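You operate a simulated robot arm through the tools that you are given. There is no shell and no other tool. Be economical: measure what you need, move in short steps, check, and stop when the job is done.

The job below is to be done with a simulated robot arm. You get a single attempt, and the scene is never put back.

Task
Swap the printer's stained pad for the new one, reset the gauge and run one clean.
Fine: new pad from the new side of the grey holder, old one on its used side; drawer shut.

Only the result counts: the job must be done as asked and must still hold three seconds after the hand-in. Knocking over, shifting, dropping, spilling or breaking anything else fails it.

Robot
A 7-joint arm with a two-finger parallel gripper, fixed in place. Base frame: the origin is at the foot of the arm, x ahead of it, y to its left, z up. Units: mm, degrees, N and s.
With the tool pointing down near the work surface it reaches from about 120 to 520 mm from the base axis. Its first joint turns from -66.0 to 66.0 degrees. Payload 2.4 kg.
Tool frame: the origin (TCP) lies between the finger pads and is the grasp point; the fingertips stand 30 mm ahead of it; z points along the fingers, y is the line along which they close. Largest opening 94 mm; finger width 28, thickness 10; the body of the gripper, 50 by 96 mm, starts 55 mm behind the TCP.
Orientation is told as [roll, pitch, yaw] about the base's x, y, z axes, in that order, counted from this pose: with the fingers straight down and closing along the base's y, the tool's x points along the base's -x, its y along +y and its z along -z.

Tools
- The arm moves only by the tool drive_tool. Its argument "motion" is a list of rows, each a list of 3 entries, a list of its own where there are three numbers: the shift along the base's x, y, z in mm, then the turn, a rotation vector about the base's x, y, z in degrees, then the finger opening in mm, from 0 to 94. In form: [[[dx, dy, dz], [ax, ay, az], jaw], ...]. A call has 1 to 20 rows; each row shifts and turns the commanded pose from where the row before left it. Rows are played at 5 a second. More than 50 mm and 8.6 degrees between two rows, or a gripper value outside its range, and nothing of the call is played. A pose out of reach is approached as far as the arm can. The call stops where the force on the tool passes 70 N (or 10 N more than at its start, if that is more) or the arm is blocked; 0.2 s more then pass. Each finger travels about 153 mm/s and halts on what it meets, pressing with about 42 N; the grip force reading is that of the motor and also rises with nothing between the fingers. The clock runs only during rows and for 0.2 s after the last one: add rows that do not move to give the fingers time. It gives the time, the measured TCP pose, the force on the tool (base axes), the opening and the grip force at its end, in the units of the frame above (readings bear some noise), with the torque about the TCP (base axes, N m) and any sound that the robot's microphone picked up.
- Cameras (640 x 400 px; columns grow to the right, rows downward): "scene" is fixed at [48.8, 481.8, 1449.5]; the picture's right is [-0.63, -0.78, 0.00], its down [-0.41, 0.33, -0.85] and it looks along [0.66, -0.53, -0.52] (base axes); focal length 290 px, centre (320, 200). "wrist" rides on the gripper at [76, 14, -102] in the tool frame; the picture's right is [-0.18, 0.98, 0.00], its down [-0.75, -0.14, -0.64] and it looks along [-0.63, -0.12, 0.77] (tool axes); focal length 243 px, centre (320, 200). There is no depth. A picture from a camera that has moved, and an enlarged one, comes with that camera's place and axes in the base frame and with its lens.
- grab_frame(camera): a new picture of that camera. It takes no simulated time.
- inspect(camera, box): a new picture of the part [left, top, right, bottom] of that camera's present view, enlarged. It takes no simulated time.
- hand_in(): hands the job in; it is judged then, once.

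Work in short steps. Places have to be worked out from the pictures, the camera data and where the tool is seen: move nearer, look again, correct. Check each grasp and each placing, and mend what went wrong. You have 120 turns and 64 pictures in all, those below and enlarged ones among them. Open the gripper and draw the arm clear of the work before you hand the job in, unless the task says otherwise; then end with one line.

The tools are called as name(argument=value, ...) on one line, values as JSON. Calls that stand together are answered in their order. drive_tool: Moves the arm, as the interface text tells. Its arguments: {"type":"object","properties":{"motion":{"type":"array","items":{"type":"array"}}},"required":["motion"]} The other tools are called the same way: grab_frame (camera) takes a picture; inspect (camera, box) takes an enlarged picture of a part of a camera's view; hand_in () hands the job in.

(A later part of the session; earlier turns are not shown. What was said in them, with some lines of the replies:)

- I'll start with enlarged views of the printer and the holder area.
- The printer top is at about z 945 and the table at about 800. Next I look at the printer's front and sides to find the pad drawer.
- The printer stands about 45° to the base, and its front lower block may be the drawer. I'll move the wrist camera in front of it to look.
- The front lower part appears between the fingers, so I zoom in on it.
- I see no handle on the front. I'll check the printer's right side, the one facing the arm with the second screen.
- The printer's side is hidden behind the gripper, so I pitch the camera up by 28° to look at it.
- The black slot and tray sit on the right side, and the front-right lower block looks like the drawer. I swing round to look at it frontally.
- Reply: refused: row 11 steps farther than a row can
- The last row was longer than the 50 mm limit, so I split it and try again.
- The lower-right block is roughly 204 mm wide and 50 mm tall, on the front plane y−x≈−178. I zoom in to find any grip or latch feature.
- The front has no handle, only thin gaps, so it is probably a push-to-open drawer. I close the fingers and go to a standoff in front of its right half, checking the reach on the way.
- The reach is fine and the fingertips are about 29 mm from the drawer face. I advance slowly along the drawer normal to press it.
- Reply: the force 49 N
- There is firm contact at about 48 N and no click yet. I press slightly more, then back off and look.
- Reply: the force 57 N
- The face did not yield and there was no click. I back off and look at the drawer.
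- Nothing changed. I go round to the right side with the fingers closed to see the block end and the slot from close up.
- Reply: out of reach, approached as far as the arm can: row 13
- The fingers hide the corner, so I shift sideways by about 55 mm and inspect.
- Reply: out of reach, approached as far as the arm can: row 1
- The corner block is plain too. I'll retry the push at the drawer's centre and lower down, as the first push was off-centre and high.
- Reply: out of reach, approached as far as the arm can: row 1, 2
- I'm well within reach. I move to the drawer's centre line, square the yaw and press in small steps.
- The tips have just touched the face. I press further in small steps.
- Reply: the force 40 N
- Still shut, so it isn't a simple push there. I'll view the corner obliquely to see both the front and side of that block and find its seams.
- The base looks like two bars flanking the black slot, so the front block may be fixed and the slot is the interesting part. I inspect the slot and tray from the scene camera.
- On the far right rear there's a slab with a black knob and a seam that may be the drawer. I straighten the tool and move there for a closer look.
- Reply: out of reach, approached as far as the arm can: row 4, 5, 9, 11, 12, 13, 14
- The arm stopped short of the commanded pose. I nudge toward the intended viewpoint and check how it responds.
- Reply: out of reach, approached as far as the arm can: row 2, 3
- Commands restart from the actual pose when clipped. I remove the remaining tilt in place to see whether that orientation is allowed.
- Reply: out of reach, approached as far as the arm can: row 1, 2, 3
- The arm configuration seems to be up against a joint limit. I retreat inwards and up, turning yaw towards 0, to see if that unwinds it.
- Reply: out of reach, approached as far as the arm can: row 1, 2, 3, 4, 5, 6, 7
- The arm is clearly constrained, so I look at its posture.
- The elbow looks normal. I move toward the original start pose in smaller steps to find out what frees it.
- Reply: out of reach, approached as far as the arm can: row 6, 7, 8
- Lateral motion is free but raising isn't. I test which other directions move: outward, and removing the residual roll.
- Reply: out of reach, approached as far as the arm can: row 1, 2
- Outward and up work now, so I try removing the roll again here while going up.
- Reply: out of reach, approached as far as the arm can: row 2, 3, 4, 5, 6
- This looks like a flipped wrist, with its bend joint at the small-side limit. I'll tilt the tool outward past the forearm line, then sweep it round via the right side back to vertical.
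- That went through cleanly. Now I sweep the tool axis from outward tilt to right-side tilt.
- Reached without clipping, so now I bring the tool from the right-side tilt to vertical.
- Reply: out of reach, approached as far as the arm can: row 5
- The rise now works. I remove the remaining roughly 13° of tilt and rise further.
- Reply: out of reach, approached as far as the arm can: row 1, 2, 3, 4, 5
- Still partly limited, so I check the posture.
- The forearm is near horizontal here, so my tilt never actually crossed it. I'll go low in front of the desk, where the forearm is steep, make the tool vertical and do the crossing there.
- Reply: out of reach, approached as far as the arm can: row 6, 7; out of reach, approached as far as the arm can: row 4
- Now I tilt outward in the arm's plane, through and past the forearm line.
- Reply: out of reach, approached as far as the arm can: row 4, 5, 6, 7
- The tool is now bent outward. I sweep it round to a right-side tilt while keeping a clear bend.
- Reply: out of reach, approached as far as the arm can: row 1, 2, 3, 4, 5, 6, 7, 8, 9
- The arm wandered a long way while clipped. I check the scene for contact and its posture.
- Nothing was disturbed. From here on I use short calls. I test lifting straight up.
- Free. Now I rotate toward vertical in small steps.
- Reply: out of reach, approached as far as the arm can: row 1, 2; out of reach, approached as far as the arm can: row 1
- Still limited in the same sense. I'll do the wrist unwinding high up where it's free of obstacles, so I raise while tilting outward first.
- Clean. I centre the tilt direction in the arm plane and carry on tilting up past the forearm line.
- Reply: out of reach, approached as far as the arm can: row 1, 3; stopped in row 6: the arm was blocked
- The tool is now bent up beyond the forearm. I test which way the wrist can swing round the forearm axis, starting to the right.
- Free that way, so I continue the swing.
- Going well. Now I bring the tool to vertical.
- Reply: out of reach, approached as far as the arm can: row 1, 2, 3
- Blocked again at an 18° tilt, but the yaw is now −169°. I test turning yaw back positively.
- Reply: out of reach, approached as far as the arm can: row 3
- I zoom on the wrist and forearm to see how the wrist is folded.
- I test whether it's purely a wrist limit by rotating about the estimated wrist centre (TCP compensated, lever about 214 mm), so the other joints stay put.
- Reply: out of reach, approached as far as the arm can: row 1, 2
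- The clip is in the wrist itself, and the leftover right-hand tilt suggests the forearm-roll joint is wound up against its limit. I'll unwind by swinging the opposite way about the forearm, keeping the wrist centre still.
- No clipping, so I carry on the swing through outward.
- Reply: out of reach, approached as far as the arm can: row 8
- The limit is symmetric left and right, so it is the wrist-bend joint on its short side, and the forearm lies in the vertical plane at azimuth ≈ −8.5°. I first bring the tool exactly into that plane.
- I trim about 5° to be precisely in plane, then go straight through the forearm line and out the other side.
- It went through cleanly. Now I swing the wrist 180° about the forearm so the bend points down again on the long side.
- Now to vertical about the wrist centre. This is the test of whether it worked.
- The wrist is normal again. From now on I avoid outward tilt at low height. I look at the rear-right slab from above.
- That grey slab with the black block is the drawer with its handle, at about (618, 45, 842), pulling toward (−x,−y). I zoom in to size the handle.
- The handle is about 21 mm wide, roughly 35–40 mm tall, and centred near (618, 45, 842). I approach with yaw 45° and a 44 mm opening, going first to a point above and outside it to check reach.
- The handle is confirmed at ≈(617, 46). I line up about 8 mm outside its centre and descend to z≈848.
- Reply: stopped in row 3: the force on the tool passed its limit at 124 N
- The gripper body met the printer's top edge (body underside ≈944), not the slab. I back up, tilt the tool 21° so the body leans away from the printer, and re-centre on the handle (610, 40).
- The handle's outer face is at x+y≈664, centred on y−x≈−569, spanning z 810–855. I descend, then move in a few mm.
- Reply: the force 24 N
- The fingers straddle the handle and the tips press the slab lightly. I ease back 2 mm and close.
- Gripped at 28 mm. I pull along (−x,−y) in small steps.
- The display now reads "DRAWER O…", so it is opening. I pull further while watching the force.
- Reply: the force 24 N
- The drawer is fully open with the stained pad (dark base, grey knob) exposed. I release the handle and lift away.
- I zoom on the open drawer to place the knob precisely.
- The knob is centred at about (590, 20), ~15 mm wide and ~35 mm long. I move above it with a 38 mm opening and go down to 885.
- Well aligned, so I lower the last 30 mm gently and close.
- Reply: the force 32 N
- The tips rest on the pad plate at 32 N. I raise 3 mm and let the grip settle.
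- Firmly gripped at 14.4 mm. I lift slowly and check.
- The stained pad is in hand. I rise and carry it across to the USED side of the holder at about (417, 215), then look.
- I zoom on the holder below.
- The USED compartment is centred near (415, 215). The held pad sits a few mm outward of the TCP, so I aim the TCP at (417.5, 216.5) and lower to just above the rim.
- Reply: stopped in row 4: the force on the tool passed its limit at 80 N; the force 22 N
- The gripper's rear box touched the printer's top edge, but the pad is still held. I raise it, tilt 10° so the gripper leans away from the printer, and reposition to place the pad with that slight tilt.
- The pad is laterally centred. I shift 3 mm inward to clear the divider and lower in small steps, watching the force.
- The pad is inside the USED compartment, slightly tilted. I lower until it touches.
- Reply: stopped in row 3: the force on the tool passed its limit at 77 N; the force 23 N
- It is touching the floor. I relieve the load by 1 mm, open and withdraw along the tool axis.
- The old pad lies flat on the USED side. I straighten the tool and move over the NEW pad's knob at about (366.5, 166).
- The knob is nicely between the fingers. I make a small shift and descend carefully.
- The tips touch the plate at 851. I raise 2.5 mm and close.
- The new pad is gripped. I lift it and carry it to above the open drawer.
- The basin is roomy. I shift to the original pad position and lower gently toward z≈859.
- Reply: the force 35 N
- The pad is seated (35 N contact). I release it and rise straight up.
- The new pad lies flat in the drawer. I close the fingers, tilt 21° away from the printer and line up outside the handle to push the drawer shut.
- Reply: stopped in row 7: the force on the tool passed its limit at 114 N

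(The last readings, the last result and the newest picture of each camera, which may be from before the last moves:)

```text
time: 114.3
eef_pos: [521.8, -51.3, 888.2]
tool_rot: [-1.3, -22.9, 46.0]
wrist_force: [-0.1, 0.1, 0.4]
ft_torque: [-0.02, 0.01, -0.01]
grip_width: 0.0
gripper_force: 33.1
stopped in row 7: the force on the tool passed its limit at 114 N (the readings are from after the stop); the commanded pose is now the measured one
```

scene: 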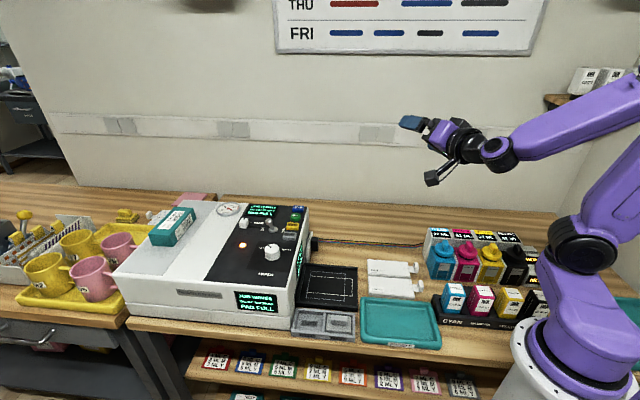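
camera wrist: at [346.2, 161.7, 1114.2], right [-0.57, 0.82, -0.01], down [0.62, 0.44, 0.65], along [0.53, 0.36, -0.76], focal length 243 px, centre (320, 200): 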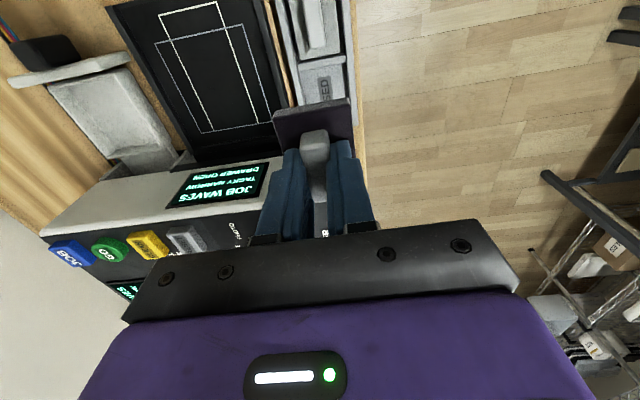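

The fingertips hit something, probably the handle's top. I check.

inspect(camera="wrist", box=[200, 40, 440, 240])

```text
2.00 times, centred on (320, 140) of wrist
camera zoom: at [432.4, -119.4, 952.2], right [-0.58, 0.81, 0.05], down [0.4, 0.23, 0.89], along [0.71, 0.54, -0.46], focal length 485 px, centre (320, 320)
```

zoom: 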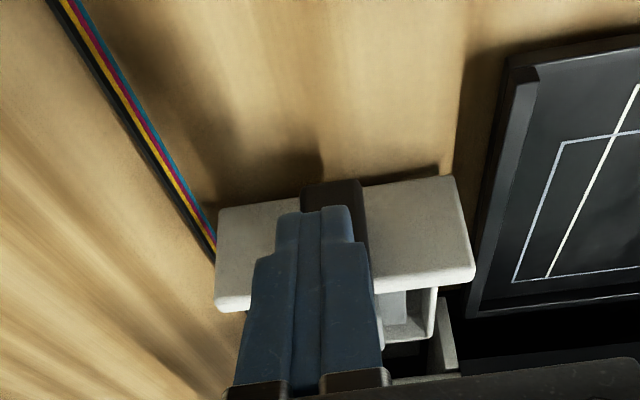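

Everything looks intact and the handle is just ahead of the fingertips. I back off 15 mm further, then lower beside it.

drive_tool(motion=[[[-14, -10, 0], [0, 0, 0], 0], [[0, 0, -10], [0, 0, 0], 0], [[0, 0, -10], [0, 0, 0], 0], [[0, 0, -8], [0, 0, 0], 0]])

inspect(camera="wrist", box=[200, 40, 440, 240])

```text
time: 115.3
eef_pos: [507.3, -60.8, 859.8]
tool_rot: [-1.5, -22.9, 46.1]
wrist_force: [-0.1, -0.1, 0.3]
ft_torque: [-0.02, -0.01, -0.02]
grip_width: 0.0
gripper_force: 32.7
```

```text
2.00 times, centred on (320, 140) of wrist
camera zoom: at [418.4, -128.3, 923.6], right [-0.58, 0.81, 0.05], down [0.4, 0.23, 0.89], along [0.71, 0.54, -0.46], focal length 485 px, centre (320, 320)
```

zoom: 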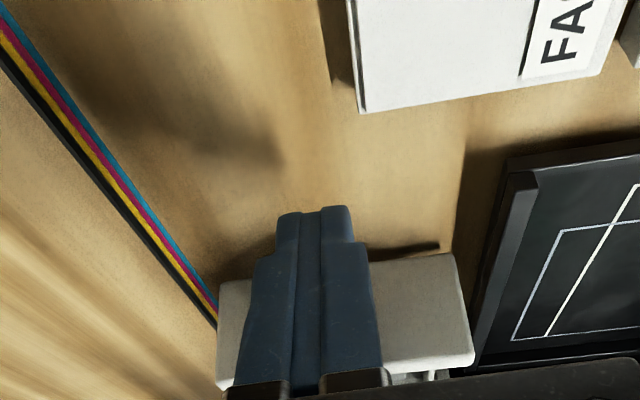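

The fingers are in front of the handle. I push along the drawer axis.

drive_tool(motion=[[[5.7, 5.7, 0], [0, 0, 0], 0], [[5.7, 5.7, 0], [0, 0, 0], 0], [[5.7, 5.7, 0], [0, 0, 0], 0], [[5.7, 5.7, 0], [0, 0, 0], 0], [[5.7, 5.7, 0], [0, 0, 0], 0], [[5.7, 5.7, 0], [0, 0, 0], 0], [[5.7, 5.7, 0], [0, 0, 0], 0], [[5.7, 5.7, 0], [0, 0, 0], 0], [[5.7, 5.7, 0], [0, 0, 0], 0], [[5.7, 5.7, 0], [0, 0, 0], 0], [[5.7, 5.7, 0], [0, 0, 0], 0], [[5.7, 5.7, 0], [0, 0, 0], 0]])

```text
time: 117.9
eef_pos: [578.2, 6.7, 860.0]
tool_rot: [-1.4, -22.9, 46.1]
wrist_force: [-0.1, 0.0, -0.1]
ft_torque: [-0.03, 0.02, -0.02]
grip_width: 0.0
gripper_force: 33.4
```

drive_tool(motion=[[[4.5, 4.5, 0], [0, 0, 0], 0], [[4.5, 4.5, 0], [0, 0, 0], 0], [[4, 4, 0], [0, 0, 0], 0], [[3, 3, 0], [0, 0, 0], 0], [[3, 3, 0], [0, 0, 0], 0], [[2, 2, 0], [0, 0, 0], 0]])

inspect(camera="scene", box=[200, 185, 360, 305])

```text
time: 119.3
eef_pos: [592.1, 22.2, 856.1]
tool_rot: [-0.9, -22.4, 45.6]
wrist_force: [-41.0, -31.2, 16.1]
ft_torque: [-0.5, 0.6, 0.14]
grip_width: 0.0
gripper_force: 32.6
```

```text
3.33 times, centred on (280, 245) of scene
camera zoom: at [47.5, 481.0, 1449.9], right [-0.63, -0.78, 0.0], down [-0.41, 0.33, -0.85], along [0.66, -0.53, -0.52], focal length 967 px, centre (453, 50)
```

zoom: 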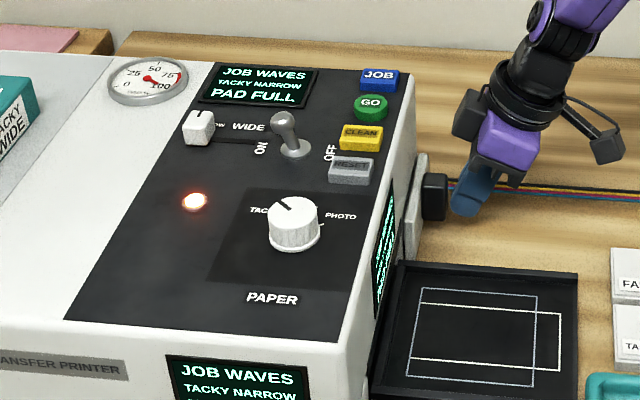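

The drawer is shut and the display shows PAD FULL instead of DRAWER OPEN. From several frames, RESET ≈(584,155) and CLEAN ≈(616,124), top ≈950. I back off, rise and move above RESET.

drive_tool(motion=[[[-10, -10, 0], [0, 0, 0], 0], [[-8, -8, 40], [0, 0, 0], 0], [[0, 0, 45], [0, 0, 0], 0], [[0, 0, 45], [0, 0, 0], 0], [[0, 0, 28], [0, 0, 0], 0]])

drive_tool(motion=[[[2, 36, 0], [0, 0, 0], 0], [[2, 36, 0], [0, 0, 0], 0], [[2, 36, 0], [0, 0, 0], 0], [[1.5, 36, 0], [0, 0, 0], 0], [[0, 0, 0], [0, 0, 0], 0]])

```text
time: 120.5
eef_pos: [580.6, 9.0, 1019.1]
tool_rot: [-1.3, -22.8, 46.1]
wrist_force: [0.1, -1.4, -1.0]
ft_torque: [0.0, 0.01, -0.01]
grip_width: 0.0
gripper_force: 32.7
```

```text
time: 121.7
eef_pos: [583.9, 152.5, 1018.8]
tool_rot: [-1.2, -22.9, 46.1]
wrist_force: [-0.6, -0.4, 0.4]
ft_torque: [0.03, 0.01, 0.02]
grip_width: 0.0
gripper_force: 33.5
```

I spend one picture to verify alignment over RESET.

inspect(camera="wrist", box=[180, 60, 460, 240])

```text
2.22 times, centred on (320, 150) of wrist
camera zoom: at [494.7, 85.1, 1083.6], right [-0.58, 0.81, 0.05], down [0.4, 0.23, 0.89], along [0.71, 0.54, -0.46], focal length 539 px, centre (320, 311)
```

zoom: 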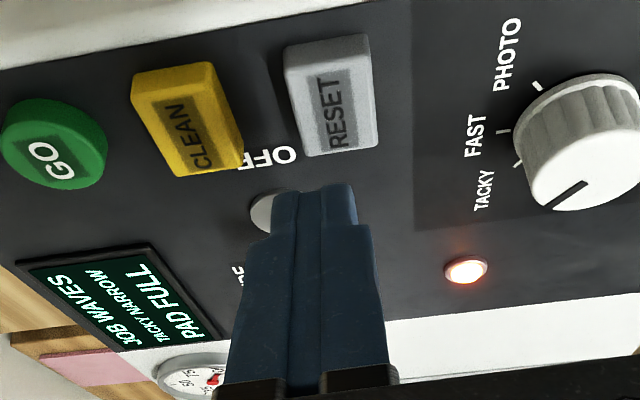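

RESET is at ≈(582.5, 160.5) and CLEAN at ≈(615.5, 128.5). I adjust and descend in steps over RESET, watching force and sound.

drive_tool(motion=[[[-3.9, 5.5, -10], [0, 0, 0], 0], [[0, 0, -10], [0, 0, 0], 0], [[0, 0, -6], [0, 0, 0], 0], [[0, 0, -3], [0, 0, 0], 0], [[0, 0, -2], [0, 0, 0], 0]])

```text
time: 122.9
eef_pos: [583.5, 160.2, 989.2]
tool_rot: [-1.5, -22.9, 46.1]
wrist_force: [-0.4, -0.1, 3.9]
ft_torque: [0.0, 0.02, 0.03]
grip_width: 0.0
gripper_force: 32.9
heard: click
```

I heard a click on RESET. I lift off and check the display and gauge.

drive_tool(motion=[[[0, 0, 15], [0, 0, 0], 0], [[0, 0, 20], [0, 0, 0], 0], [[0, 0, 0], [0, 0, 0], 0]])

inspect(camera="scene", box=[200, 185, 360, 325])

```text
time: 123.7
eef_pos: [582.1, 161.1, 1021.7]
tool_rot: [-1.3, -23.0, 46.1]
wrist_force: [-0.4, 0.1, -0.4]
ft_torque: [-0.04, -0.02, 0.0]
grip_width: 0.0
gripper_force: 33.0
```

```text
2.86 times, centred on (280, 255) of scene
camera zoom: at [48.8, 481.8, 1449.5], right [-0.63, -0.78, 0.0], down [-0.41, 0.33, -0.85], along [0.66, -0.53, -0.52], focal length 829 px, centre (434, 43)
```

zoom: 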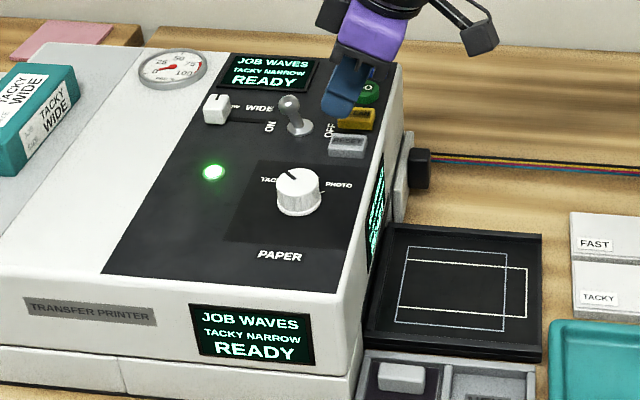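

READY, a green light and the gauge reset. Now CLEAN: I move 46 mm along the row and press once the same way.

drive_tool(motion=[[[17, -16.5, 0], [0, 0, 0], 0], [[16.5, -16.5, 0], [0, 0, 0], 0], [[0, 0, 0], [0, 0, 0], 0]])

drive_tool(motion=[[[0, 0, -10], [0, 0, 0], 0], [[0, 0, -10], [0, 0, 0], 0], [[0, 0, -6], [0, 0, 0], 0], [[0, 0, -3], [0, 0, 0], 0], [[0, 0, -2], [0, 0, 0], 0]])

```text
time: 124.5
eef_pos: [615.0, 128.3, 1022.8]
tool_rot: [-1.3, -22.9, 46.1]
wrist_force: [0.3, 0.2, -0.6]
ft_torque: [-0.02, -0.02, 0.0]
grip_width: 0.0
gripper_force: 33.0
```

```text
time: 125.7
eef_pos: [615.7, 127.9, 991.2]
tool_rot: [-1.4, -22.9, 46.1]
wrist_force: [1.0, 0.4, 1.0]
ft_torque: [-0.01, -0.04, 0.01]
grip_width: 0.1
gripper_force: 33.1
```

No click yet at z 991. RESET clicked at 989, so I go down a little more.

drive_tool(motion=[[[0, 0, -2], [0, 0, 0], 0], [[0, 0, 0], [0, 0, 0], 0]])

```text
time: 126.3
eef_pos: [616.8, 127.4, 987.7]
tool_rot: [-1.4, -22.9, 46.1]
wrist_force: [-0.4, 0.7, 2.2]
ft_torque: [0.0, 0.01, 0.02]
grip_width: 0.0
gripper_force: 32.8
heard: click
```

Click heard on CLEAN. I lift off, draw clear and let the clean run for a few seconds.

drive_tool(motion=[[[0, 0, 15], [0, 0, 0], 0], [[0, 0, 30], [0, 0, 0], 20], [[-30, -20, 30], [0, 0, 0], 50], [[-35, -25, 10], [0, 0, 0], 60], [[-35, -25, 0], [0, 0, 0], 60], [[-35, -25, 0], [0, 0, 0], 60], [[0, 0, 0], [0, 0, 0], 60], [[0, 0, 0], [0, 0, 0], 60], [[0, 0, 0], [0, 0, 0], 60], [[0, 0, 0], [0, 0, 0], 60], [[0, 0, 0], [0, 0, 0], 60], [[0, 0, 0], [0, 0, 0], 60], [[0, 0, 0], [0, 0, 0], 60], [[0, 0, 0], [0, 0, 0], 60], [[0, 0, 0], [0, 0, 0], 60], [[0, 0, 0], [0, 0, 0], 60]])

inspect(camera="scene", box=[190, 185, 390, 345])

```text
time: 129.7
eef_pos: [480.9, 33.8, 1074.5]
tool_rot: [-1.3, -22.9, 46.1]
wrist_force: [0.7, -0.8, 1.0]
ft_torque: [0.0, 0.05, 0.0]
grip_width: 60.1
gripper_force: 0.1
```

```text
2.50 times, centred on (290, 265) of scene
camera zoom: at [48.8, 481.8, 1449.5], right [-0.63, -0.78, 0.0], down [-0.41, 0.33, -0.85], along [0.66, -0.53, -0.52], focal length 725 px, centre (395, 38)
```

zoom: 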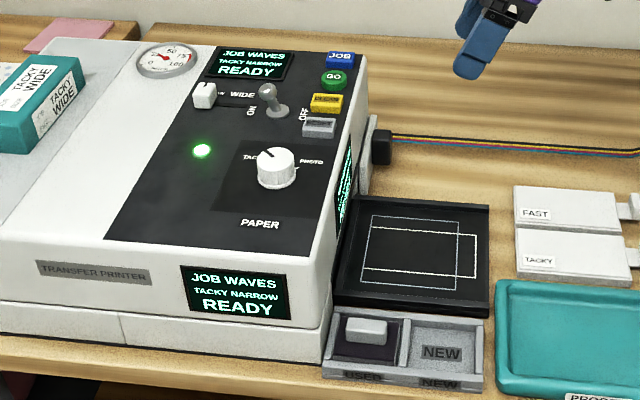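

The display reads READY, the green light is on, the drawer is shut, the old pad is on the USED side and NEW is empty. CLEAN clicked once, and the arm is clear with the gripper open, so I hand in.

hand_in()

```text
The job is handed in.
```

I swapped the stained pad for the new one and pressed RESET and CLEAN once each. The drawer is shut, the old pad is on the holder's used side, and the printer shows READY with a green light; I heard CLEAN click but didn't see the clean run.
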